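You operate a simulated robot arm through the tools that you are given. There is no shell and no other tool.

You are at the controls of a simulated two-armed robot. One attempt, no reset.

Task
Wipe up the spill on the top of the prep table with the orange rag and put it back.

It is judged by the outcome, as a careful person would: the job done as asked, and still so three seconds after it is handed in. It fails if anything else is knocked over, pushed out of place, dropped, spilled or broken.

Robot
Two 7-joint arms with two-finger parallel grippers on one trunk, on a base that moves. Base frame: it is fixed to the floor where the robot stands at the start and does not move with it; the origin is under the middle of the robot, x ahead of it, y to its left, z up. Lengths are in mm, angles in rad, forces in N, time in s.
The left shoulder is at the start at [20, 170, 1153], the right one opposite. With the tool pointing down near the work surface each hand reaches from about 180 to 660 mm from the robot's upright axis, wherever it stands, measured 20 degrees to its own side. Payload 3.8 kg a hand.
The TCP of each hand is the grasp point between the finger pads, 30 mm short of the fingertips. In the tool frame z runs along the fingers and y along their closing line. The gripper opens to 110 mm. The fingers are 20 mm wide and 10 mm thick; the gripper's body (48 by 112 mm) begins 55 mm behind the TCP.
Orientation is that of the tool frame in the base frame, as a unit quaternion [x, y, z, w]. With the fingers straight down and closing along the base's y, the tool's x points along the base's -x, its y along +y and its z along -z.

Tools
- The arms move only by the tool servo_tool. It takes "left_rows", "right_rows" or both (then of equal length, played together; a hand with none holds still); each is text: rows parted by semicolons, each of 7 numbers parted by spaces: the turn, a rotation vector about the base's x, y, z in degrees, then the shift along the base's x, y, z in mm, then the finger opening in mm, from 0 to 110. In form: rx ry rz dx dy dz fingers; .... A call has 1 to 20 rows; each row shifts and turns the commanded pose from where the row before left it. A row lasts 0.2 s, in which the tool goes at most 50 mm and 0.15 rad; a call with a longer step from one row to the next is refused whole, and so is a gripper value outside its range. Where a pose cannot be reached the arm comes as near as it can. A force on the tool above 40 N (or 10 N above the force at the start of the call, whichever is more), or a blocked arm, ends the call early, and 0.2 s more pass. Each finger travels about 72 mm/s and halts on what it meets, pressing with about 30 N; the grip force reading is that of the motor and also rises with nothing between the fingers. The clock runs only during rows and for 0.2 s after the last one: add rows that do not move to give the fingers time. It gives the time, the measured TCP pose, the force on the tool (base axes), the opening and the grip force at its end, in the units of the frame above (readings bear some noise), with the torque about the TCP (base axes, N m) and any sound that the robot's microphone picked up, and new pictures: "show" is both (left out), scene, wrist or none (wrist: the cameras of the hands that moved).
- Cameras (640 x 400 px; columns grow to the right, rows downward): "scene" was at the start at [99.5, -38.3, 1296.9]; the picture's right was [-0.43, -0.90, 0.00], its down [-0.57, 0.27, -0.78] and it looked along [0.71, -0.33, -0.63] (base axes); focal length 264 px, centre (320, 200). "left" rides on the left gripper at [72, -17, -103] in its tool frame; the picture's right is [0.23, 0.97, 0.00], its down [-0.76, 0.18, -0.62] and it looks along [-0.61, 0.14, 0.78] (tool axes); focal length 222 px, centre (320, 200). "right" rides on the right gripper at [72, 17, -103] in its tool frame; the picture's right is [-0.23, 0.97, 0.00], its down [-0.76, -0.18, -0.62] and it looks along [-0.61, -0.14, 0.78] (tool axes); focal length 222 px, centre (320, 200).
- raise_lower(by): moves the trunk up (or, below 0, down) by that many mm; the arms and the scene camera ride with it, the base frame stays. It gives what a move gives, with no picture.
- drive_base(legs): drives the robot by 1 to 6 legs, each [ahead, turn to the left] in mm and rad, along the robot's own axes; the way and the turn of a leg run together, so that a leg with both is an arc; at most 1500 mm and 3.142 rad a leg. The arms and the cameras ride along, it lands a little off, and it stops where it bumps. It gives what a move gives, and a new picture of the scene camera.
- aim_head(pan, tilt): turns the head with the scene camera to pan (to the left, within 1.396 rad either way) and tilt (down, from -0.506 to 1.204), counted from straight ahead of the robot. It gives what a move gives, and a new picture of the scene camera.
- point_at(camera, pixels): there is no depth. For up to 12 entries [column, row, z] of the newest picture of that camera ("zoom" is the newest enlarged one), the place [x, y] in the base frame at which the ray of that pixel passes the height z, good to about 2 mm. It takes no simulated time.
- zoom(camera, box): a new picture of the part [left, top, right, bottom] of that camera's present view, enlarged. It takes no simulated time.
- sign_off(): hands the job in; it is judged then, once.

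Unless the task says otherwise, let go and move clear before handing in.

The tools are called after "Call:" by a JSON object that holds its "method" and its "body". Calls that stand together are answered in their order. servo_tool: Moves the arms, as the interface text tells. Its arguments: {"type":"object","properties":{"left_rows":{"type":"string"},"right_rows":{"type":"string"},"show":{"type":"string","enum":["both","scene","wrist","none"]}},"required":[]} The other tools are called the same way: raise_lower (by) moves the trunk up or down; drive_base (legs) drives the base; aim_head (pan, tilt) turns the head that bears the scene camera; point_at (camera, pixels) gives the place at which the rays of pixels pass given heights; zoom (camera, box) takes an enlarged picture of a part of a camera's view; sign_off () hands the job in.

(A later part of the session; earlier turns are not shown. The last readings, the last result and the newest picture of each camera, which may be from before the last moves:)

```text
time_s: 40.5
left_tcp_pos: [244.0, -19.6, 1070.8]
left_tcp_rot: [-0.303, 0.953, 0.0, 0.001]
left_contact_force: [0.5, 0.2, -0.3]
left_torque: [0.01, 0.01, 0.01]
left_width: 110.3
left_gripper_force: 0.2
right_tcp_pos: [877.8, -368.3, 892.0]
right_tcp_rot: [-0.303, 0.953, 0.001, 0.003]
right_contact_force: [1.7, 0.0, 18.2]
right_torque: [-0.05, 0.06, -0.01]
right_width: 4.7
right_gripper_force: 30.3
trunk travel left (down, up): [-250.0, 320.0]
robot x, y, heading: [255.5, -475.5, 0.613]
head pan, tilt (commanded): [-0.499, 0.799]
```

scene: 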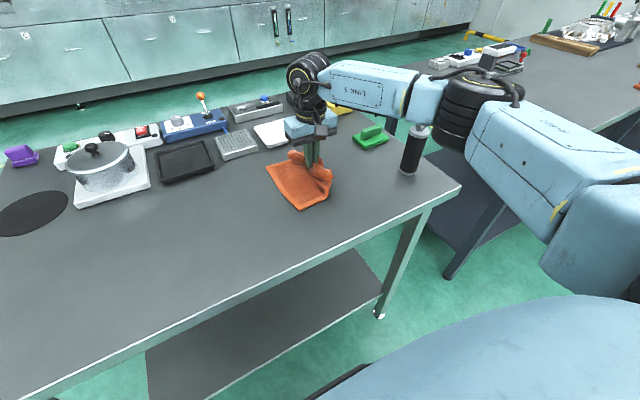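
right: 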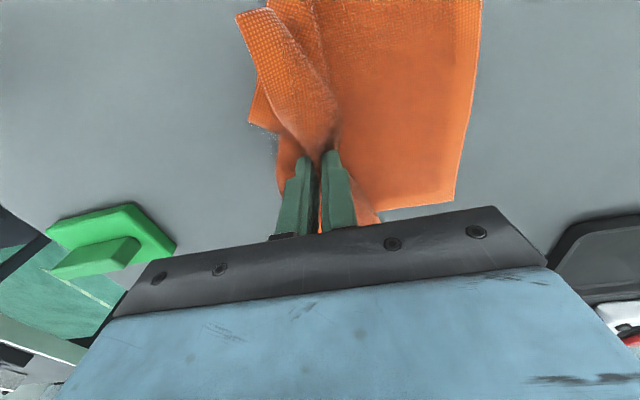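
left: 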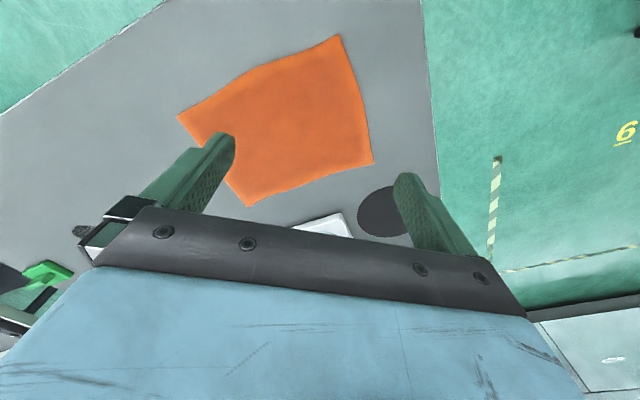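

The force is 18 N through the cloth layers, which is good wiping pressure. I'll scrub in strokes across the whole spill area.

Call:
{"method": "servo_tool", "body": {"right_rows": "0 0 0 28.5 20.3 0 0;0 0 0 28.5 20.3 0 0;0 0 0 16.2 -22.8 0 0;0 0 0 -18.7 -13.3 0 0;0 0 0 -18.7 -13.3 0 0;0 0 0 -18.7 -13.3 0 0;0 0 0 -18.7 -13.3 0 0;0 0 0 -18.7 -13.3 0 0;0 0 0 -16.2 22.8 0 0;0 0 0 18.7 13.3 0 0;0 0 0 18.7 13.3 0 0;0 0 0 18.7 13.3 0 0;0 0 0 18.7 13.3 0 0;0 0 0 18.7 13.3 0 0;0 0 0 -16.2 22.8 0 0;0 0 0 -18.7 -13.3 0 0;0 0 0 -18.7 -13.3 0 0;0 0 0 -18.7 -13.3 0 0;0 0 0 -18.7 -13.3 0 0;0 0 0 -18.7 -13.3 0 0"}}

```text
time_s: 44.7
left_tcp_pos: [244.8, -19.4, 1071.5]
left_tcp_rot: [-0.304, 0.953, 0.0, 0.001]
left_contact_force: [0.1, 0.5, -0.2]
left_torque: [0.01, -0.01, 0.0]
left_width: 110.0
left_gripper_force: 0.0
right_tcp_pos: [822.5, -381.8, 891.1]
right_tcp_rot: [-0.303, 0.953, 0.0, 0.001]
right_contact_force: [3.1, 2.8, 18.6]
right_torque: [0.05, -0.04, -0.01]
right_width: 4.6
right_gripper_force: 30.1
right hand out of reach, approached as far as the arm can: row 3
trunk travel left (down, up): [-250.0, 320.0]
robot x, y, heading: [256.5, -471.6, 0.618]
head pan, tilt (commanded): [-0.499, 0.799]
```

scene: 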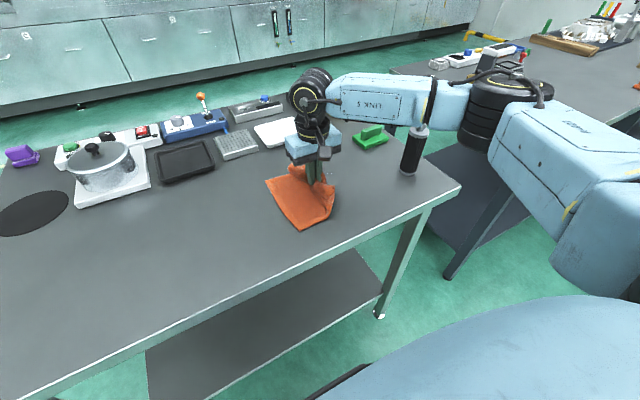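
right: 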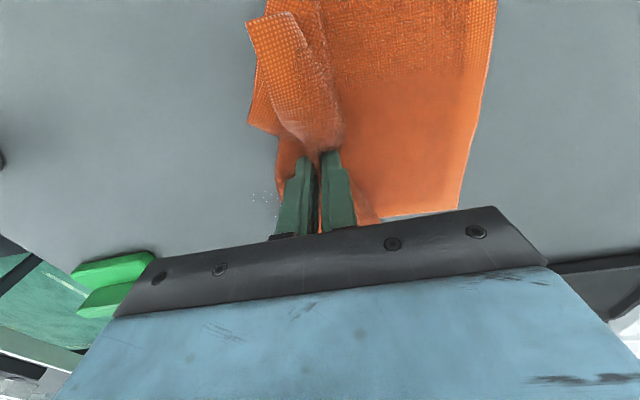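

It is nearly clean, with only faint specks around wrist (265,198). I'll lift and shift left to inspect the area.

Call:
{"method": "servo_tool", "body": {"right_rows": "0 0 0 0 0 25 0;0 0 0 -5 8 30 0;0 0 0 -17.4 24.5 30 0;0 0 0 -17.4 24.5 30 0;0 0 0 -17.4 24.5 30 0;0 0 0 -17.4 24.5 30 0;0 0 0 -17.4 24.5 20 0", "show": "scene"}}

Call:
{"method": "zoom", "body": {"camera": "scene", "box": [260, 120, 400, 208]}}

Call:
{"method": "zoom", "body": {"camera": "right", "box": [120, 20, 320, 180]}}

```text
time_s: 46.3
left_tcp_pos: [245.0, -19.0, 1071.1]
left_tcp_rot: [-0.305, 0.952, -0.001, 0.001]
left_contact_force: [0.2, 0.6, 0.6]
left_torque: [-0.03, -0.04, -0.03]
left_width: 109.9
left_gripper_force: 0.1
right_tcp_pos: [730.7, -249.8, 1086.7]
right_tcp_rot: [-0.303, 0.953, -0.002, 0.001]
right_contact_force: [-0.3, 0.2, -0.2]
right_torque: [0.02, 0.03, 0.0]
right_width: 4.5
right_gripper_force: 30.3
trunk travel left (down, up): [-250.0, 320.0]
robot x, y, heading: [256.1, -472.2, 0.617]
head pan, tilt (commanded): [-0.499, 0.799]
```

scene: 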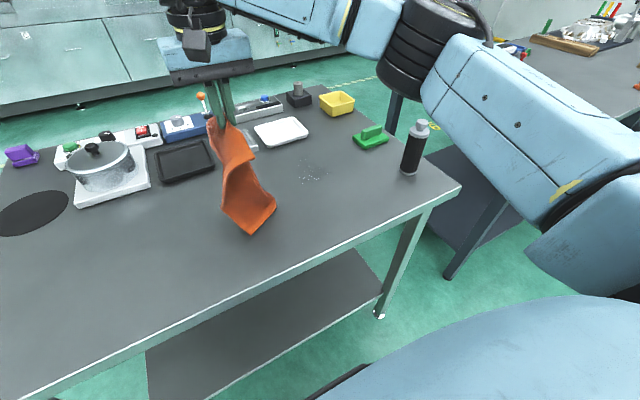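

```text
4.55 times, centred on (330, 164) of scene
```

zoom: 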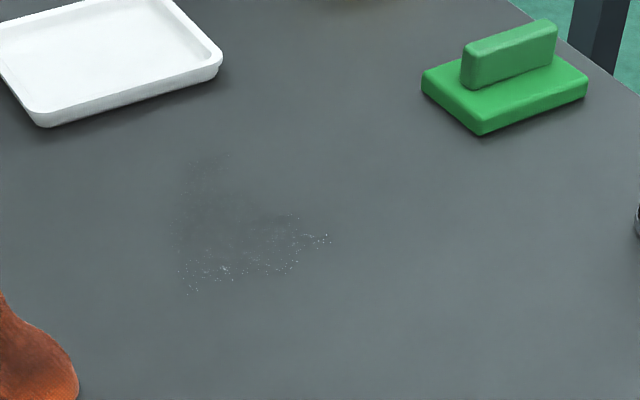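

```text
2.50 times, centred on (220, 100) of right
```

zoom: 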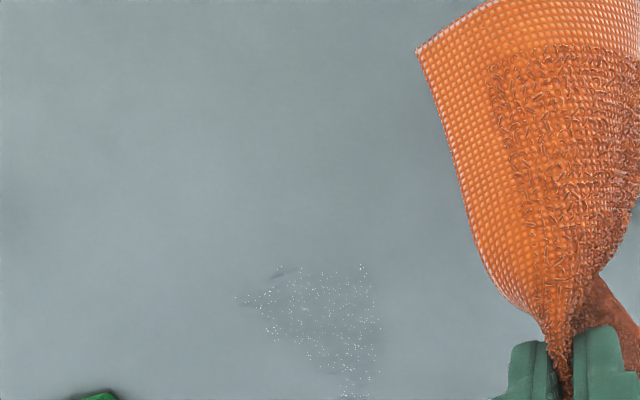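

Only faint specks are left, in zoom region (180–330, 150–295). I'll locate their extents and scrub again.

Call:
{"method": "point_at", "body": {"camera": "scene", "pixels": [[299.6, 184, 850], [332, 172.5, 850], [308, 154, 850], [310, 178, 850], [320, 170, 850], [300, 170, 850]]}}

```text
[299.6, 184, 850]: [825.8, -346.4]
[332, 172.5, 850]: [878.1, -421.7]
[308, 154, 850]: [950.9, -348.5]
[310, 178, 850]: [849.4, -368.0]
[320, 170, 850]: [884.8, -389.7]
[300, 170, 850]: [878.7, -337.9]
```

I'll bring the bunched rag back onto the spill centre and press down again.

Call:
{"method": "servo_tool", "body": {"right_rows": "0 0 0 28.2 -24.1 0 0;0 0 0 28.2 -24.1 0 0;0 0 0 28.2 -24.1 0 0;0 0 0 28.2 -24.1 0 0;0 0 0 28.2 -24.1 0 0;0 0 0 0 0 -30 0;0 0 0 0 0 -30 0;0 0 0 0 0 -30 0;0 0 0 0 0 -30 0;0 0 0 0 0 -30 0;0 0 0 0 0 -25 0;0 0 0 0 0 -12 0;0 0 0 0 0 -5 0;0 0 0 0 0 0 0"}}

```text
time_s: 49.3
left_tcp_pos: [245.3, -20.3, 1071.1]
left_tcp_rot: [-0.303, 0.953, 0.001, 0.0]
left_contact_force: [0.7, -0.7, 0.2]
left_torque: [-0.01, -0.01, -0.01]
left_width: 109.8
left_gripper_force: 0.1
right_tcp_pos: [870.1, -371.8, 894.3]
right_tcp_rot: [-0.303, 0.953, 0.001, 0.0]
right_contact_force: [-0.1, -0.8, 8.7]
right_torque: [0.02, 0.05, -0.02]
right_width: 4.7
right_gripper_force: 29.8
trunk travel left (down, up): [-250.0, 320.0]
robot x, y, heading: [255.5, -474.4, 0.614]
head pan, tilt (commanded): [-0.499, 0.799]
```

scene: 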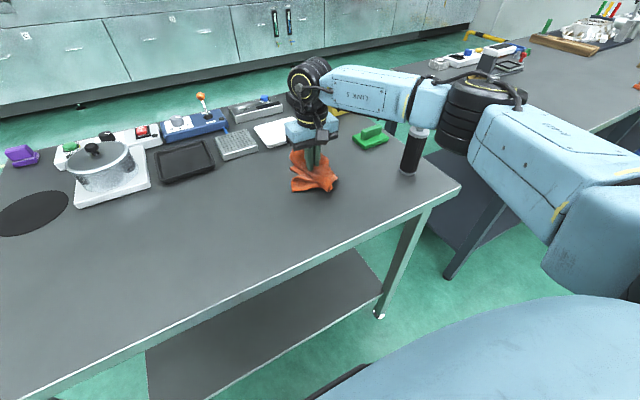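
right: 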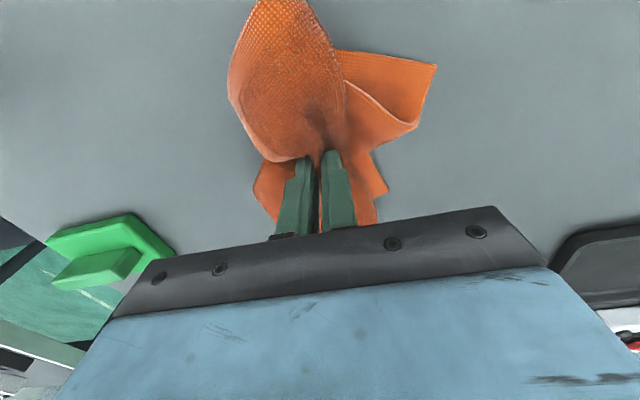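

The rag is well bunched beneath the fingers with 8.7 N. I'll press slightly more and scrub sideways in lines over the speck area.

Call:
{"method": "servo_tool", "body": {"right_rows": "0 0 0 13.9 -19.6 -2 0;0 0 0 13.9 -19.6 -1 0;0 0 0 -17.9 -12.7 0 0;0 0 0 -13.9 19.6 0 0;0 0 0 -13.9 19.6 0 0;0 0 0 -13.9 19.6 0 0;0 0 0 -13.9 19.6 0 0;0 0 0 17.9 12.7 0 0;0 0 0 13.9 -19.6 0 0;0 0 0 13.9 -19.6 0 0;0 0 0 13.9 -19.6 0 0;0 0 0 13.9 -19.6 0 0;0 0 0 17.9 12.7 0 0;0 0 0 -13.9 19.6 0 0;0 0 0 -13.9 19.6 0 0;0 0 0 -13.9 19.6 0 0;0 0 0 -13.9 19.6 0 0;0 0 0 17.9 12.7 0 0;0 0 0 13.9 -19.6 0 0;0 0 0 13.9 -19.6 0 0"}}

```text
time_s: 53.5
left_tcp_pos: [243.1, -19.6, 1070.7]
left_tcp_rot: [-0.304, 0.953, -0.001, 0.001]
left_contact_force: [-0.4, 0.1, 0.5]
left_torque: [-0.03, -0.05, 0.01]
left_width: 109.8
left_gripper_force: 0.1
right_tcp_pos: [906.7, -343.0, 891.9]
right_tcp_rot: [-0.305, 0.952, 0.0, 0.001]
right_contact_force: [-3.8, 5.1, 20.7]
right_torque: [0.16, 0.19, -0.02]
right_width: 4.5
right_gripper_force: 30.5
trunk travel left (down, up): [-250.0, 320.0]
robot x, y, heading: [257.2, -474.2, 0.615]
head pan, tilt (commanded): [-0.499, 0.799]
```

scene: 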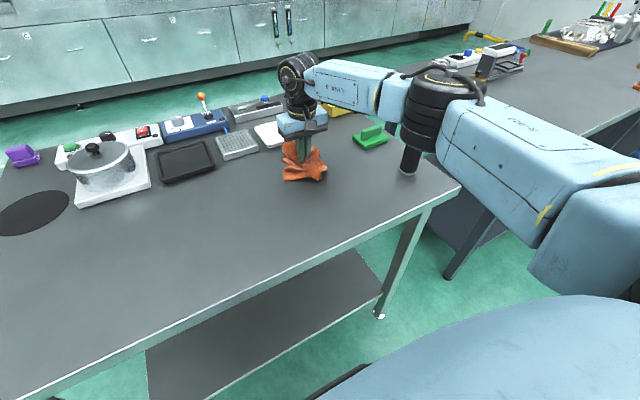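
right: 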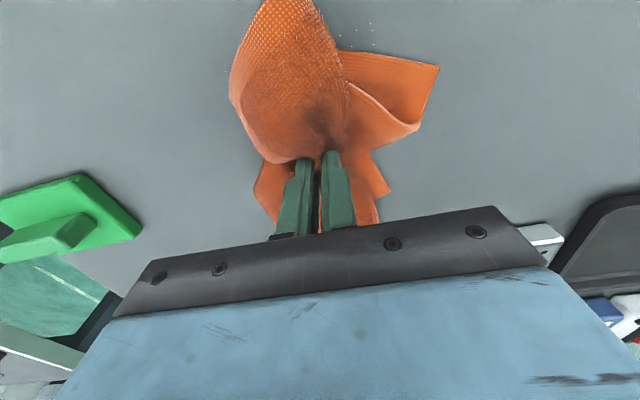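

A few specks remain at wrist (345,42). I'll locate them for one more targeted pass.

Call:
{"method": "zoom", "body": {"camera": "right", "box": [220, 0, 460, 150]}}

Call:
{"method": "point_at", "body": {"camera": "right", "pixels": [[345, 42, 850], [372, 30, 850], [330, 25, 850], [375, 45, 850]]}}

Call:
{"method": "zoom", "body": {"camera": "scene", "box": [260, 120, 400, 208]}}

```text
2.67 times, centred on (340, 75) of right
```

zoom: 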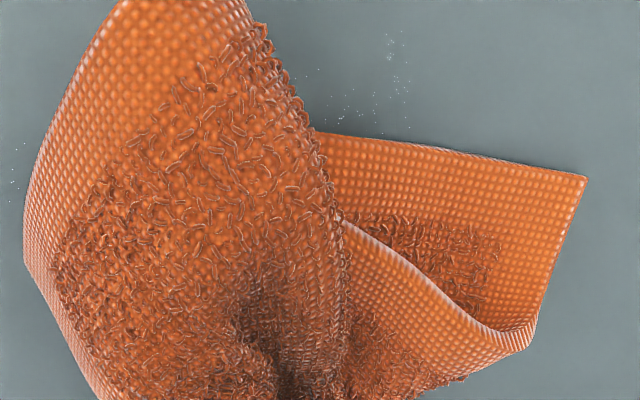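

```text
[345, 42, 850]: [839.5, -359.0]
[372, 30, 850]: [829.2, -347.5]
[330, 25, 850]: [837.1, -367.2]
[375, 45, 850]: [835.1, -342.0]
```

```text
4.55 times, centred on (330, 164) of scene
```

zoom: 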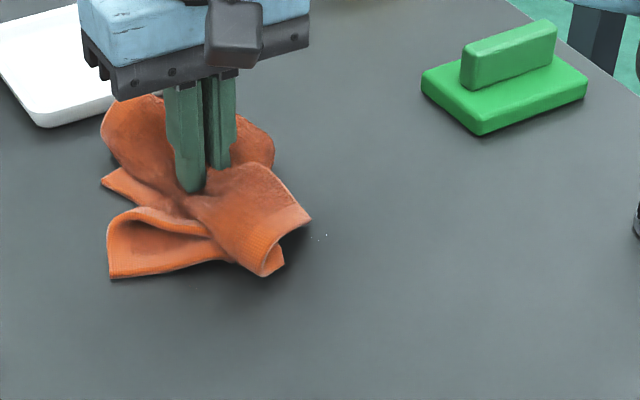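

The remaining specks are around (835,−355), with one near (878,−421). I'll do another targeted scrub over those.

Call:
{"method": "servo_tool", "body": {"right_rows": "0 0 0 -9.5 -26.4 0 0;0 0 0 -9.5 -26.4 0 0;0 0 0 -9.5 -26.4 0 0;0 0 0 6.9 -9.8 0 0;0 0 0 -15.6 22 0 0;0 0 0 -15.6 22 0 0;0 0 0 -15.6 22 0 0;0 0 0 -15.6 22 0 0;0 0 0 -6.8 -14.6 0 0;0 0 0 15.6 -22 0 0;0 0 0 15.6 -22 0 0;0 0 0 15.6 -22 0 0;0 0 0 22.8 16.2 0 0;0 0 0 -15.6 22 0 0;0 0 0 -15.6 22 0 0;0 0 0 -15.6 22 0 0;0 0 0 -8.2 -5.8 0 0;0 0 0 14.5 -20.4 0 0;0 0 0 -14.5 20.4 0 0;0 0 0 0 0 0 0"}}

```text
time_s: 57.7
left_tcp_pos: [245.7, -20.4, 1071.5]
left_tcp_rot: [-0.303, 0.953, 0.001, 0.001]
left_contact_force: [0.0, -1.0, 1.0]
left_torque: [-0.03, -0.03, 0.01]
left_width: 109.9
left_gripper_force: 0.1
right_tcp_pos: [831.6, -351.9, 891.8]
right_tcp_rot: [-0.303, 0.953, 0.001, 0.002]
right_contact_force: [3.5, -5.5, 21.9]
right_torque: [-0.17, -0.02, 0.03]
right_width: 4.3
right_gripper_force: 30.0
trunk travel left (down, up): [-250.0, 320.0]
robot x, y, heading: [255.5, -476.2, 0.615]
head pan, tilt (commanded): [-0.499, 0.799]
```

scene: 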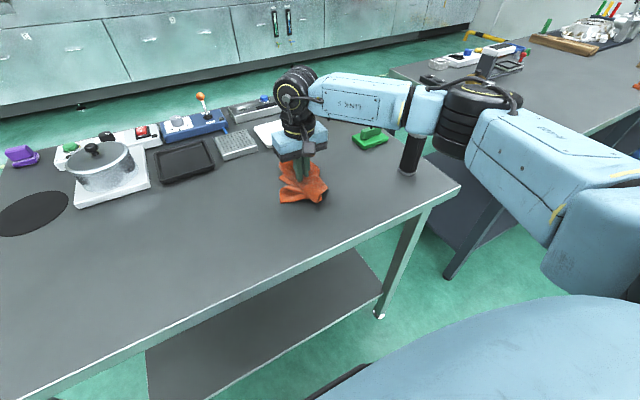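
right: 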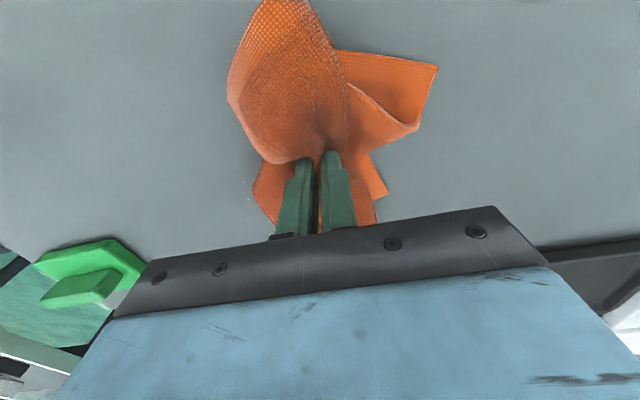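

I'll lift and shift left again to inspect the surface.

Call:
{"method": "servo_tool", "body": {"right_rows": "0 0 0 0 0 25 0;0 0 0 -5 8 30 0;0 0 0 -17.4 24.5 30 0;0 0 0 -17.4 24.5 30 0;0 0 0 -17.4 24.5 30 0;0 0 0 -17.4 24.5 30 0;0 0 0 -17.4 24.5 20 0;0 0 0 -17.4 24.5 0 0", "show": "scene"}}

Call:
{"method": "zoom", "body": {"camera": "scene", "box": [270, 130, 370, 192]}}

Call:
{"method": "zoom", "body": {"camera": "right", "box": [100, 20, 300, 220]}}

```text
time_s: 59.5
left_tcp_pos: [244.8, -19.2, 1070.5]
left_tcp_rot: [-0.305, 0.953, 0.0, 0.0]
left_contact_force: [0.6, 0.2, 0.2]
left_torque: [-0.02, -0.03, 0.03]
left_width: 110.0
left_gripper_force: 0.0
right_tcp_pos: [721.2, -195.5, 1086.1]
right_tcp_rot: [-0.303, 0.953, 0.0, 0.001]
right_contact_force: [-0.5, 0.6, -1.2]
right_torque: [0.03, 0.02, -0.03]
right_width: 4.7
right_gripper_force: 29.6
trunk travel left (down, up): [-250.0, 320.0]
robot x, y, heading: [258.9, -471.5, 0.611]
head pan, tilt (commanded): [-0.499, 0.799]
```

scene: 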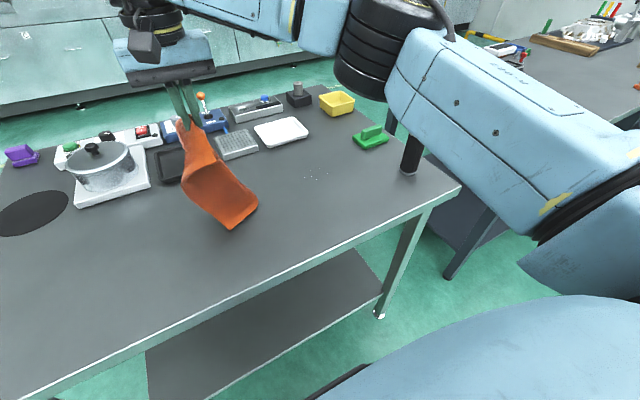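

```text
6.40 times, centred on (320, 161) of scene
```

zoom: 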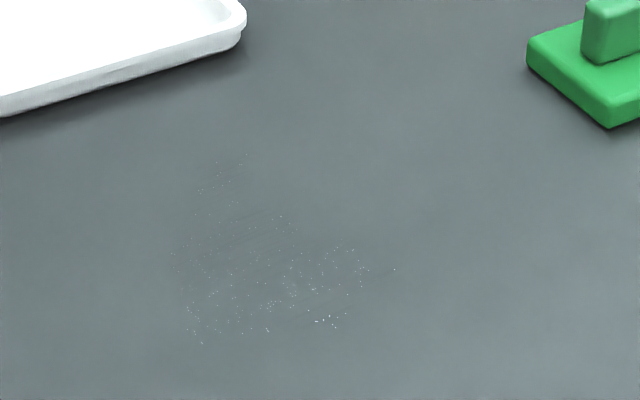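

```text
2.00 times, centred on (200, 120) of right
```

zoom: 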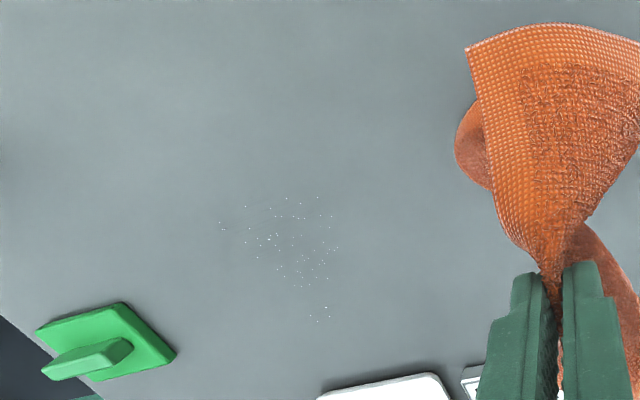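

Only very faint specks remain in the old outline. I'll do one more thorough scrub to clear them, so I'm moving back over the spot and pressing down.

Call:
{"method": "servo_tool", "body": {"right_rows": "0 0 0 25.2 -29.2 0 0;0 0 0 25.2 -29.2 0 0;0 0 0 25.2 -29.2 0 0;0 0 0 25.2 -29.2 0 0;0 0 0 25.2 -29.2 0 0;0 0 0 25.2 -29.2 0 0;0 0 0 0 0 -30 0;0 0 0 0 0 -30 0;0 0 0 0 0 -30 0;0 0 0 0 0 -30 0;0 0 0 0 0 -30 0;0 0 0 0 0 -25 0;0 0 0 0 0 -12 0;0 0 0 0 0 -5 0;0 0 0 0 0 -2 0;0 0 0 0 0 0 0"}}

```text
time_s: 62.9
left_tcp_pos: [245.6, -18.9, 1070.8]
left_tcp_rot: [-0.302, 0.953, -0.001, 0.0]
left_contact_force: [0.0, -0.1, -0.2]
left_torque: [-0.01, -0.01, -0.01]
left_width: 110.3
left_gripper_force: 0.0
right_tcp_pos: [873.8, -372.3, 893.3]
right_tcp_rot: [-0.303, 0.953, 0.001, 0.002]
right_contact_force: [2.3, 0.7, 13.3]
right_torque: [0.09, -0.03, -0.04]
right_width: 4.8
right_gripper_force: 30.1
trunk travel left (down, up): [-250.0, 320.0]
robot x, y, heading: [253.3, -472.9, 0.617]
head pan, tilt (commanded): [-0.499, 0.799]
```

scene: 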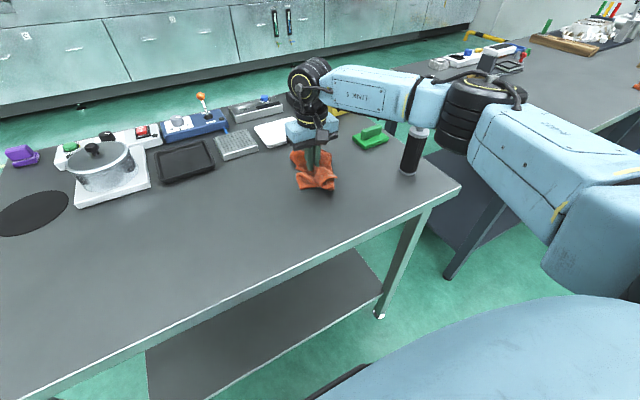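
right: 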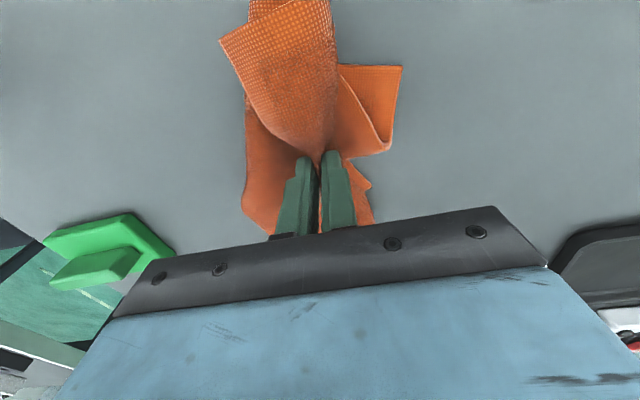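

The force is 13 N with cloth under the tips. I'll scrub sideways, then ahead and back.

Call:
{"method": "servo_tool", "body": {"right_rows": "0 0 0 13.9 -19.6 -1 0;0 0 0 13.9 -19.6 0 0;0 0 0 -19.6 -13.9 0 0;0 0 0 -14.5 20.4 0 0;0 0 0 -14.5 20.4 0 0;0 0 0 -14.5 20.4 0 0;0 0 0 -14.5 20.4 0 0;0 0 0 -11.4 -8.1 0 0;0 0 0 14.5 -20.4 0 0;0 0 0 14.5 -20.4 0 0;0 0 0 14.5 -20.4 0 0;0 0 0 14.5 -20.4 0 0;0 0 0 22.8 16.2 0 0;0 0 0 -14.5 20.4 0 0;0 0 0 -14.5 20.4 0 0;0 0 0 -14.5 20.4 0 0;0 0 0 -14.5 20.4 0 0;0 0 0 20.4 14.5 0 0;0 0 0 14.5 -20.4 0 0;0 0 0 14.5 -20.4 0 0", "show": "wrist"}}

Call:
{"method": "servo_tool", "body": {"right_rows": "0 0 0 20.4 14.5 0 0;0 0 0 20.4 14.5 0 0;0 0 0 11.6 -16.3 0 0;0 0 0 -20.4 -14.5 0 0;0 0 0 -20.4 -14.5 0 0;0 0 0 -20.4 -14.5 0 0;0 0 0 -20.4 -14.5 0 0;0 0 0 11.6 -16.3 0 0;0 0 0 20.4 14.5 0 0;0 0 0 20.4 14.5 0 0;0 0 0 20.4 14.5 0 0;0 0 0 -14.5 20.4 0 0;0 0 0 -14.5 20.4 0 0;0 0 0 -20.4 -14.5 0 0;0 0 0 -20.4 -14.5 0 0;0 0 0 -20.4 -14.5 0 0;0 0 0 -11.6 16.3 0 0;0 0 0 20.4 14.5 0 0;0 0 0 20.4 14.5 0 0;0 0 0 20.4 14.5 0 0"}}

```text
time_s: 67.1
left_tcp_pos: [243.0, -20.2, 1069.6]
left_tcp_rot: [-0.304, 0.953, 0.0, 0.001]
left_contact_force: [-0.3, -0.4, 0.7]
left_torque: [0.01, 0.0, 0.03]
left_width: 110.1
left_gripper_force: 0.1
right_tcp_pos: [881.8, -360.7, 892.4]
right_tcp_rot: [-0.304, 0.953, 0.001, 0.002]
right_contact_force: [-3.6, 5.3, 20.4]
right_torque: [0.18, 0.13, -0.04]
right_width: 4.5
right_gripper_force: 29.9
trunk travel left (down, up): [-250.0, 320.0]
robot x, y, heading: [256.1, -471.2, 0.611]
head pan, tilt (commanded): [-0.499, 0.799]
```

right: 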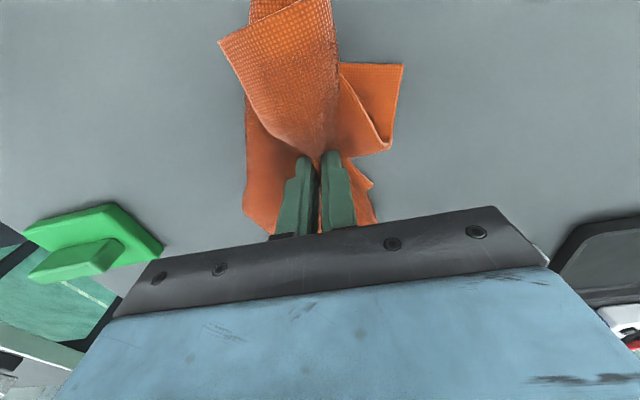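

```text
time_s: 71.3
left_tcp_pos: [244.3, -20.4, 1070.7]
left_tcp_rot: [-0.303, 0.953, -0.001, 0.001]
left_contact_force: [0.3, 0.3, 0.3]
left_torque: [-0.01, 0.01, 0.0]
left_width: 110.0
left_gripper_force: 0.0
right_tcp_pos: [884.9, -321.2, 891.7]
right_tcp_rot: [-0.304, 0.953, -0.001, 0.001]
right_contact_force: [-5.8, -3.8, 23.2]
right_torque: [-0.06, 0.21, -0.04]
right_width: 4.8
right_gripper_force: 30.1
trunk travel left (down, up): [-250.0, 320.0]
robot x, y, heading: [256.9, -471.5, 0.616]
head pan, tilt (commanded): [-0.499, 0.799]
```

scene: 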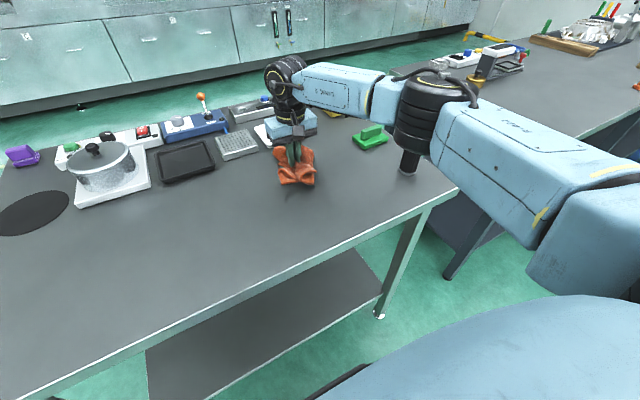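
right: 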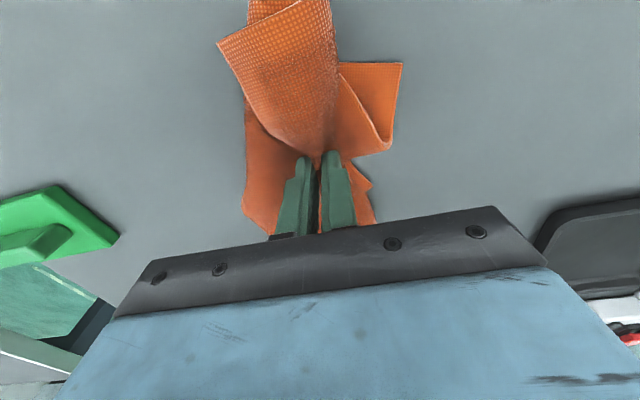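

The pressing went well at about 20 N. Now I'll lift the rag high and carry it toward the middle-left, which also exposes the spot for inspection.

Call:
{"method": "servo_tool", "body": {"right_rows": "0 0 0 0 0 30 0;0 0 0 0 0 30 0;0 0 0 0 0 30 0;0 0 0 -32.2 29.1 19 0;0 0 0 -32.2 29.1 19 0;0 0 0 -32.2 29.1 19 0;0 0 0 -32.2 29.1 19 0;0 0 0 -32.2 29.1 19 0;0 0 0 -32.2 29.1 19 0;0 0 0 -32.2 29.1 19 0;0 0 0 -32.2 29.1 19 0;0 0 0 0 0 0 0"}}

Call:
{"method": "zoom", "body": {"camera": "scene", "box": [270, 130, 370, 192]}}

```text
time_s: 73.9
left_tcp_pos: [245.4, -20.5, 1070.5]
left_tcp_rot: [-0.303, 0.953, 0.0, -0.001]
left_contact_force: [0.6, 0.3, -0.5]
left_torque: [-0.02, 0.0, 0.01]
left_width: 109.9
left_gripper_force: 0.0
right_tcp_pos: [636.3, -99.8, 1127.0]
right_tcp_rot: [-0.303, 0.953, 0.001, 0.001]
right_contact_force: [0.5, -0.3, -0.6]
right_torque: [0.02, -0.01, 0.01]
right_width: 4.6
right_gripper_force: 29.6
right hand out of reach, approached as far as the arm can: row 11
trunk travel left (down, up): [-250.0, 320.0]
robot x, y, heading: [260.5, -471.2, 0.617]
head pan, tilt (commanded): [-0.499, 0.799]
```

scene: 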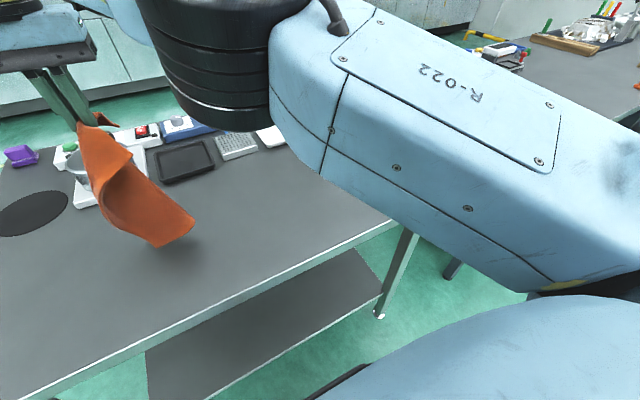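
right: 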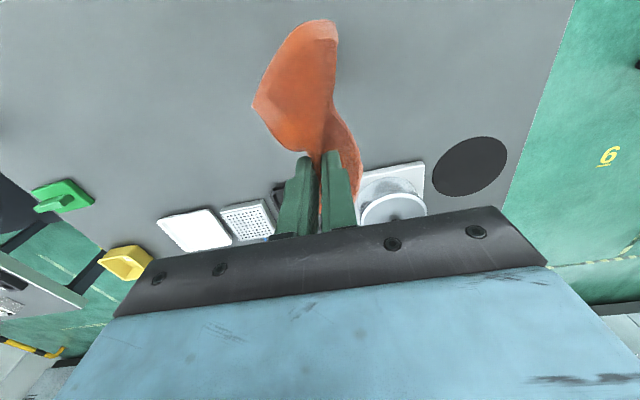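

```text
6.40 times, centred on (320, 161) of scene
```

zoom: 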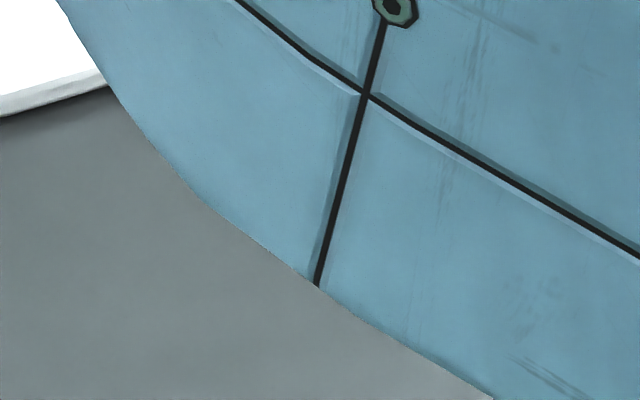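

The upper arm hides the spot from the head camera. I'll use the wrist camera's view of the area around (150,140) instead.

Call:
{"method": "zoom", "body": {"camera": "right", "box": [60, 80, 260, 230]}}

Call:
{"method": "aim_head", "body": {"pan": 0.1, "tilt": 0.9}}

```text
2.67 times, centred on (160, 155) of right
```

zoom: 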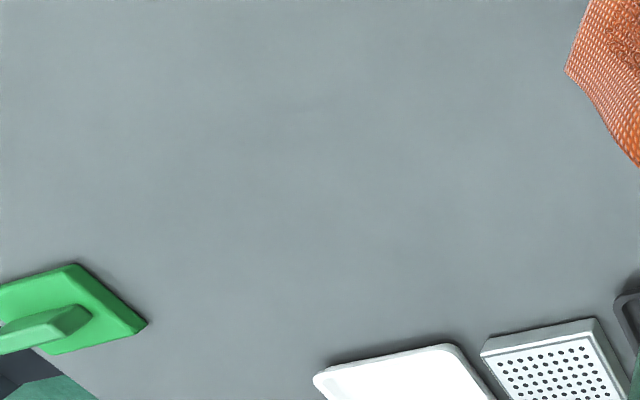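

```text
time_s: 74.9
left_tcp_pos: [245.4, -18.9, 1071.0]
left_tcp_rot: [-0.303, 0.953, 0.0, 0.0]
left_contact_force: [-0.7, -0.1, -0.3]
left_torque: [0.04, 0.0, -0.02]
left_width: 110.2
left_gripper_force: 0.1
right_tcp_pos: [635.0, -98.0, 1126.8]
right_tcp_rot: [-0.304, 0.953, 0.0, 0.001]
right_contact_force: [-0.7, 0.5, -0.4]
right_torque: [-0.02, 0.02, 0.02]
right_width: 4.6
right_gripper_force: 30.0
trunk travel left (down, up): [-250.0, 320.0]
robot x, y, heading: [255.8, -474.8, 0.619]
head pan, tilt (commanded): [0.099, 0.901]
```

scene: 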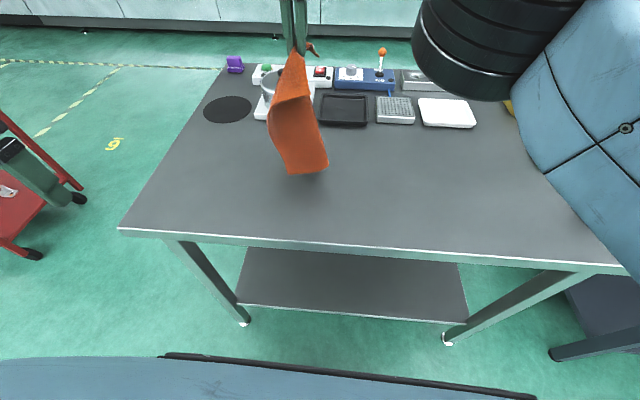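

The spot looks clean from the wrist camera. I'll lay the rag down by lowering its free edge onto the table, then lowering while moving right so it spreads out flat.

Call:
{"method": "servo_tool", "body": {"right_rows": "0 0 0 0 0 -20 0;0 0 0 0 0 -20 0;0 0 0 12.2 -17.1 -17 0;0 0 0 12.2 -17.1 -17 0;0 0 0 12.2 -17.1 -17 0;0 0 0 12.2 -17.1 -17 0;0 0 0 12.2 -17.1 -17 0;0 0 0 12.2 -17.1 -17 0;0 0 0 12.2 -17.1 -17 0;0 0 0 12.2 -17.1 -17 0;0 0 0 12.2 -17.1 -17 0;0 0 0 12.2 -17.1 -17 0;0 0 0 12.2 -17.1 -17 0;0 0 0 12.2 -17.1 -14 0;0 0 0 12.2 -17.1 0 0;0 0 0 12.2 -17.1 0 0;0 0 0 0 0 0 0"}}

```text
time_s: 78.5
left_tcp_pos: [244.9, -19.5, 1071.1]
left_tcp_rot: [-0.303, 0.953, 0.0, 0.0]
left_contact_force: [0.3, 0.2, -0.7]
left_torque: [-0.02, -0.03, 0.0]
left_width: 110.0
left_gripper_force: 0.0
right_tcp_pos: [807.6, -338.1, 886.1]
right_tcp_rot: [-0.304, 0.953, 0.001, 0.0]
right_contact_force: [-0.5, -0.4, -0.3]
right_torque: [0.0, -0.01, 0.0]
right_width: 4.8
right_gripper_force: 30.1
trunk travel left (down, up): [-250.0, 320.0]
robot x, y, heading: [255.5, -471.9, 0.621]
head pan, tilt (commanded): [0.099, 0.901]
```

scene: 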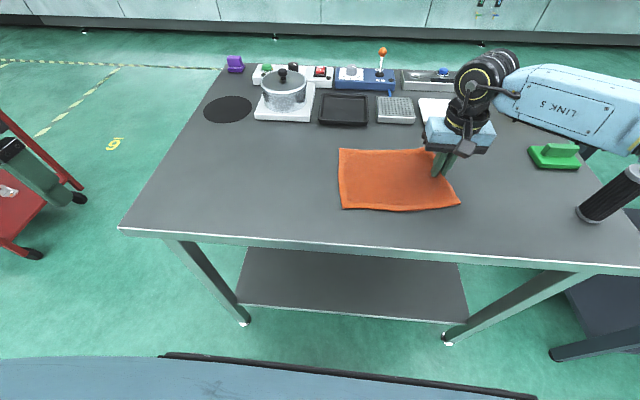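
right: 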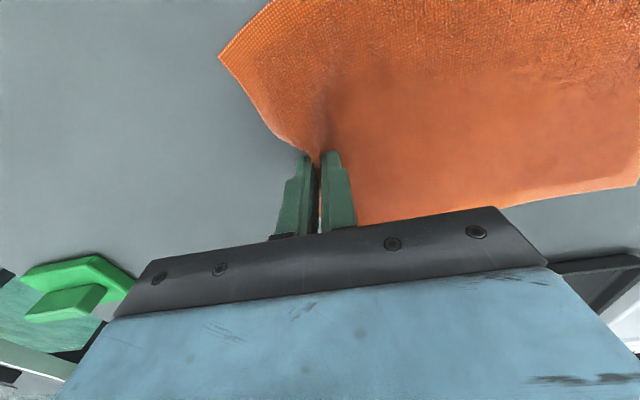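

The rag is laid out flat at (340–460, 149–210). I'll lower a touch, open the fingers to let go, and lift straight up.

Call:
{"method": "servo_tool", "body": {"right_rows": "0 0 0 0 0 -2 0;0 0 0 0 0 0 10;0 0 0 0 0 0 20;0 0 0 0 0 0 28;0 0 0 0 0 0 28;0 0 0 0 0 5 28;0 0 0 0 0 20 28;0 0 0 0 0 40 40;0 0 0 0 0 45 60;0 0 0 0 0 45 60"}}

```text
time_s: 80.7
left_tcp_pos: [245.6, -20.3, 1070.3]
left_tcp_rot: [-0.304, 0.953, 0.0, 0.0]
left_contact_force: [0.3, 0.4, 0.6]
left_torque: [0.03, 0.02, -0.02]
left_width: 110.1
left_gripper_force: 0.1
right_tcp_pos: [807.0, -338.8, 1040.5]
right_tcp_rot: [-0.305, 0.953, -0.001, -0.001]
right_contact_force: [0.6, 0.1, 0.2]
right_torque: [0.02, 0.0, -0.01]
right_width: 59.7
right_gripper_force: 0.0
trunk travel left (down, up): [-250.0, 320.0]
robot x, y, heading: [257.8, -475.0, 0.618]
head pan, tilt (commanded): [0.099, 0.901]
```

scene: 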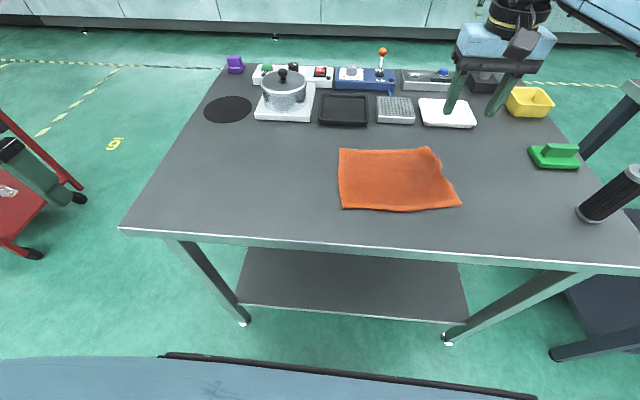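
right: 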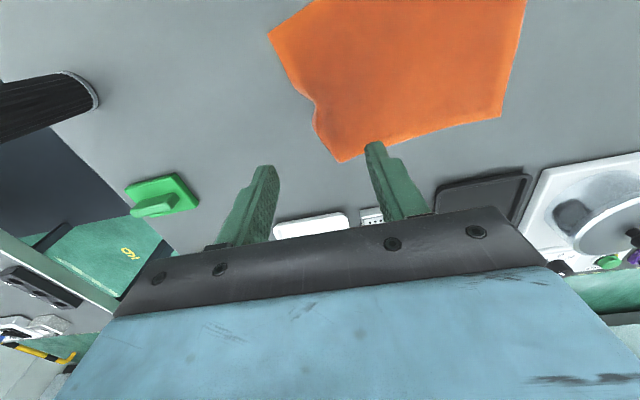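

The rag is released and flat, with a slightly crimped right edge. I'll check the former spill spot and get the rag's corner positions.

Call:
{"method": "zoom", "body": {"camera": "right", "box": [90, 20, 330, 180]}}

Call:
{"method": "zoom", "body": {"camera": "scene", "box": [320, 130, 520, 255]}}

Call:
{"method": "point_at", "body": {"camera": "scene", "pixels": [[339, 149, 850], [428, 147, 850], [461, 206, 850], [342, 209, 850], [338, 180, 850], [440, 168, 850]]}}

```text
2.50 times, centred on (210, 100) of right
```

zoom: 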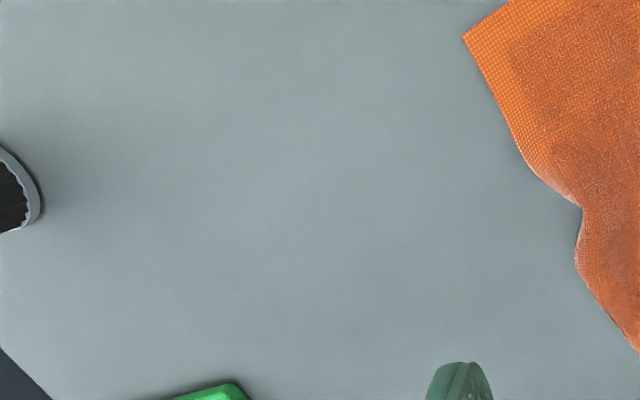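

```text
3.20 times, centred on (420, 192) of scene
```

zoom: 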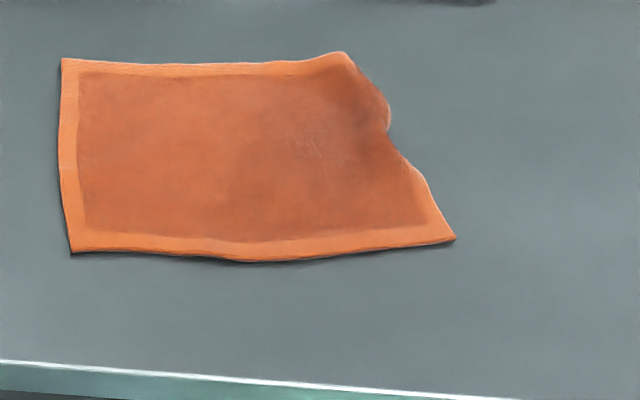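

```text
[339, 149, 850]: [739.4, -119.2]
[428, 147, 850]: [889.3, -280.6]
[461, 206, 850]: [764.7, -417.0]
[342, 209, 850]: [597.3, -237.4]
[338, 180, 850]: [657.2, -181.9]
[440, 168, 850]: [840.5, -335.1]
```

The spot is now clean. The rag's left edge sits around 3 mm left of my centreline, and its home is at 333 mm, so the left hand will take that edge and drag it home. I'm moving the right hand clear and the left hand above the rag's left edge.

Call:
{"method": "servo_tool", "body": {"left_rows": "0 0 0 43.2 -17.2 0 110;0 0 0 43.2 -17.2 0 110;0 0 0 43.2 -17.2 0 110;0 0 0 43.2 -17.2 0 110;0 0 0 43.2 -17.2 0 110;0 0 0 43.2 -17.2 0 110;0 0 0 43.2 -17.2 0 80;0 0 0 43.2 -17.2 0 60;0 0 0 43.2 -17.2 0 54;0 0 0 43.2 -17.2 0 54", "right_rows": "0 0 0 -1.6 -41 0 60;0 0 0 -1.6 -41 0 60;0 0 0 -1.6 -41 0 60;0 0 0 -1.6 -41 0 60;0 0 0 0 0 0 60;0 0 0 0 0 0 60;0 0 0 0 0 0 60;0 0 0 0 0 0 60;0 0 0 0 0 0 60;0 0 0 0 0 0 60"}}

```text
time_s: 82.9
left_tcp_pos: [680.1, -192.6, 1069.2]
left_tcp_rot: [-0.304, 0.953, 0.001, 0.001]
left_contact_force: [0.2, 0.2, 0.3]
left_torque: [0.01, 0.01, -0.06]
left_width: 54.2
left_gripper_force: 0.1
right_tcp_pos: [801.9, -504.1, 1037.0]
right_tcp_rot: [-0.303, 0.953, 0.0, 0.001]
right_contact_force: [-0.3, 0.5, 0.3]
right_torque: [0.01, 0.0, -0.01]
right_width: 59.9
right_gripper_force: 0.0
trunk travel left (down, up): [-250.0, 320.0]
robot x, y, heading: [255.6, -474.5, 0.62]
head pan, tilt (commanded): [0.099, 0.901]
```

scene: 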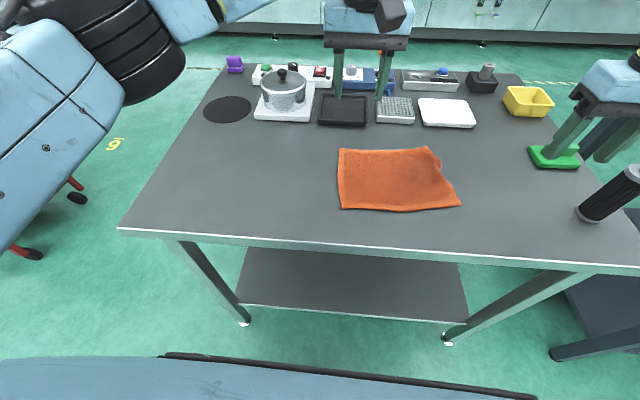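
right: 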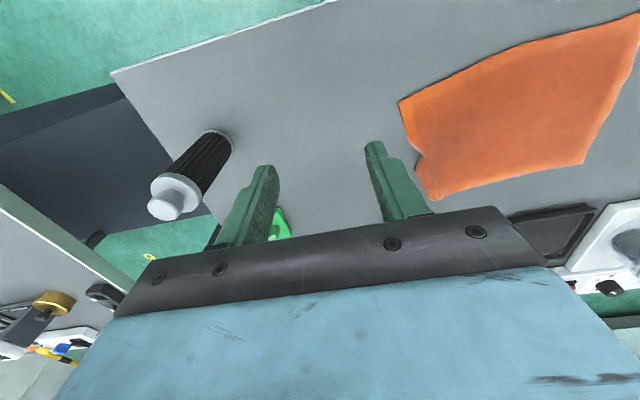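
left: 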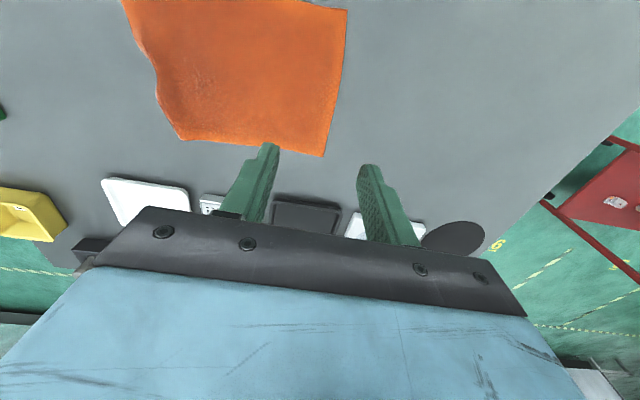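

Both hands are where I want them. I'll verify the rag's left edge with the left wrist camera before lowering.

Call:
{"method": "point_at", "body": {"camera": "left", "pixels": [[347, 10, 850], [324, 156, 850], [338, 80, 850], [181, 139, 850]]}}

Call:
{"method": "point_at", "body": {"camera": "scene", "pixels": [[339, 149, 850], [342, 209, 850], [338, 180, 850]]}}

```text
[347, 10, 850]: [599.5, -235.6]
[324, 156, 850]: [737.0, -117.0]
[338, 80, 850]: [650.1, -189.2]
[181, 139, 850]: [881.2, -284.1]
```

```text
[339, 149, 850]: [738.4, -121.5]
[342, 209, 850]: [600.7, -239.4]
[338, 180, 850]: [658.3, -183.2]
```

The rag's left edge midpoint is (669,−178), so the left hand at (680,−193) is well placed to pinch it. I'm lowering to light contact.

Call:
{"method": "servo_tool", "body": {"left_rows": "0 0 0 0 1 -35 54;0 0 0 0 1 -35 54;0 0 0 0 0 -35 54;0 0 0 0 0 -35 54;0 0 0 0 0 -25 54;0 0 0 0 0 -11 54;0 0 0 0 0 -6 54;0 0 0 0 0 -4 54;0 0 0 0 0 0 54", "show": "wrist"}}

```text
time_s: 84.9
left_tcp_pos: [678.5, -191.5, 885.1]
left_tcp_rot: [-0.304, 0.953, 0.0, 0.0]
left_contact_force: [-0.2, 0.6, 0.0]
left_torque: [0.02, -0.04, -0.01]
left_width: 54.3
left_gripper_force: 0.1
right_tcp_pos: [801.5, -503.7, 1037.0]
right_tcp_rot: [-0.304, 0.953, 0.0, 0.0]
right_contact_force: [0.3, -0.5, -0.6]
right_torque: [0.02, -0.01, -0.01]
right_width: 60.0
right_gripper_force: 0.1
trunk travel left (down, up): [-250.0, 320.0]
robot x, y, heading: [256.5, -470.4, 0.618]
head pan, tilt (commanded): [0.099, 0.901]
```

left: 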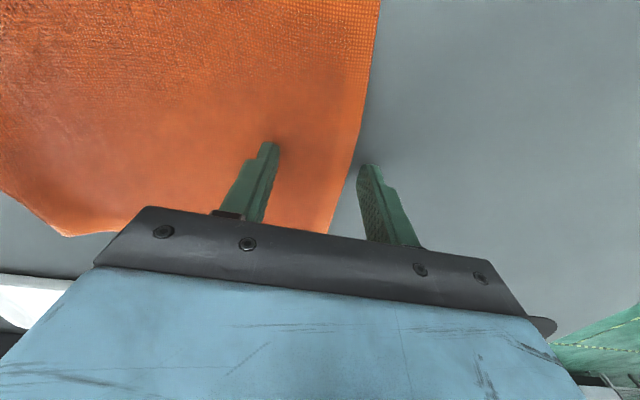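

The fingers straddle the rag's left edge and are just above contact. I'll press down lightly and close.

Call:
{"method": "servo_tool", "body": {"left_rows": "0 0 0 0 0 -2 54;0 0 0 0 0 -1.5 54;0 0 0 0 0 0 44;0 0 0 0 0 0 34;0 0 0 0 0 0 24;0 0 0 0 0 0 14;0 0 0 0 0 0 4;0 0 0 0 0 0 0;0 0 0 0 0 0 0"}}

```text
time_s: 86.9
left_tcp_pos: [677.2, -192.4, 883.0]
left_tcp_rot: [-0.303, 0.953, 0.0, 0.001]
left_contact_force: [3.7, -3.8, 15.2]
left_torque: [-0.22, -0.18, 0.01]
left_width: 4.9
left_gripper_force: 29.7
right_tcp_pos: [800.3, -504.3, 1037.2]
right_tcp_rot: [-0.303, 0.953, 0.0, 0.0]
right_contact_force: [0.1, 0.2, -0.3]
right_torque: [0.01, -0.02, 0.03]
right_width: 60.0
right_gripper_force: 0.1
trunk travel left (down, up): [-250.0, 320.0]
robot x, y, heading: [260.1, -476.8, 0.618]
head pan, tilt (commanded): [0.099, 0.901]
```

scene: 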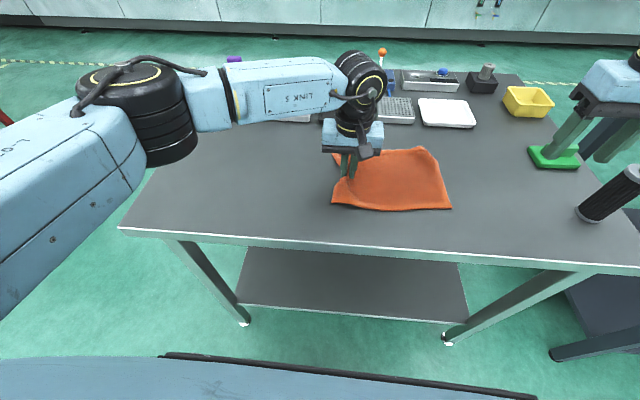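
left: 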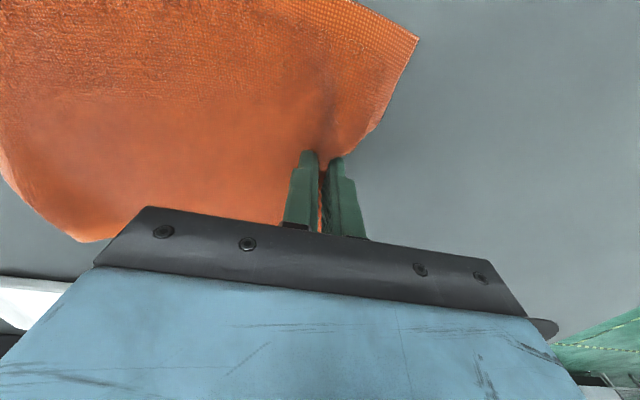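

The left hand has the edge pinched (width 4.9, 30 N). I'll drag the rag left along the table, back to its home position.

Call:
{"method": "servo_tool", "body": {"left_rows": "0 0 0 0 0 1 0;0 0 0 -4 9 0 0;0 0 0 -7.1 18.7 0 0;0 0 0 -7.1 18.7 0 0;0 0 0 -7.1 18.7 0 0;0 0 0 -7.1 18.7 0 0;0 0 0 -11.5 15.6 0 0;0 0 0 -11.5 15.6 0 0;0 0 0 -11.5 15.6 0 0;0 0 0 -11.5 15.6 0 0"}}

```text
time_s: 89.1
left_tcp_pos: [598.7, -44.5, 883.7]
left_tcp_rot: [-0.304, 0.953, 0.001, 0.001]
left_contact_force: [0.9, -0.3, 5.7]
left_torque: [-0.08, -0.04, 0.0]
left_width: 4.9
left_gripper_force: 29.8
right_tcp_pos: [801.3, -504.3, 1038.5]
right_tcp_rot: [-0.304, 0.953, 0.0, 0.0]
right_contact_force: [-0.2, 0.7, 0.3]
right_torque: [0.03, 0.01, -0.01]
right_width: 59.9
right_gripper_force: 0.1
trunk travel left (down, up): [-250.0, 320.0]
robot x, y, heading: [257.9, -474.9, 0.617]
head pan, tilt (commanded): [0.099, 0.901]
```

scene: 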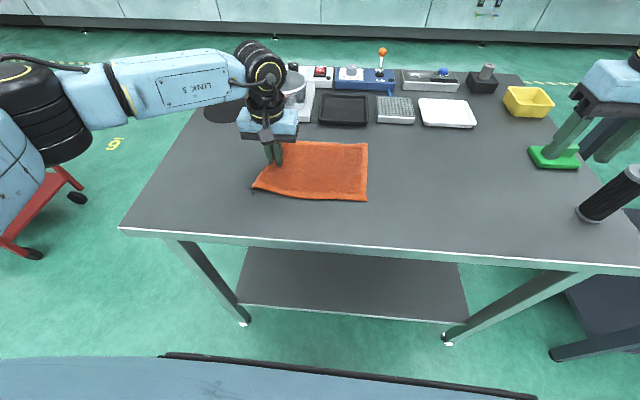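
left: 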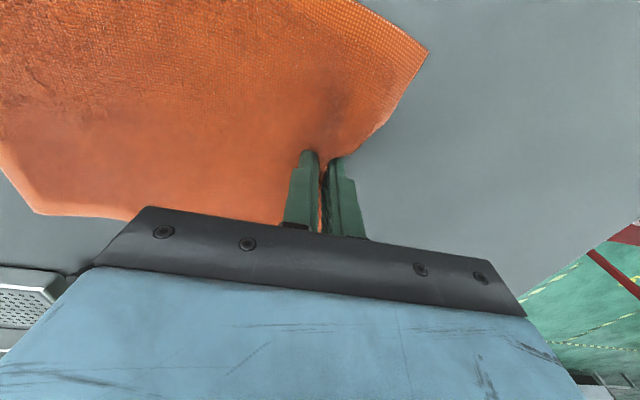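

It is trailing flat and straight. I'll measure the right edge now to work out the exact remaining distance.

Call:
{"method": "point_at", "body": {"camera": "scene", "pixels": [[368, 143, 850], [367, 201, 850], [285, 142, 850], [252, 188, 850]]}}

```text
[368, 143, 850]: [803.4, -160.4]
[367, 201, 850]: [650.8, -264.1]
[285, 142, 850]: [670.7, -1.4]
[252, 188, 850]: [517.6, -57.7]
```

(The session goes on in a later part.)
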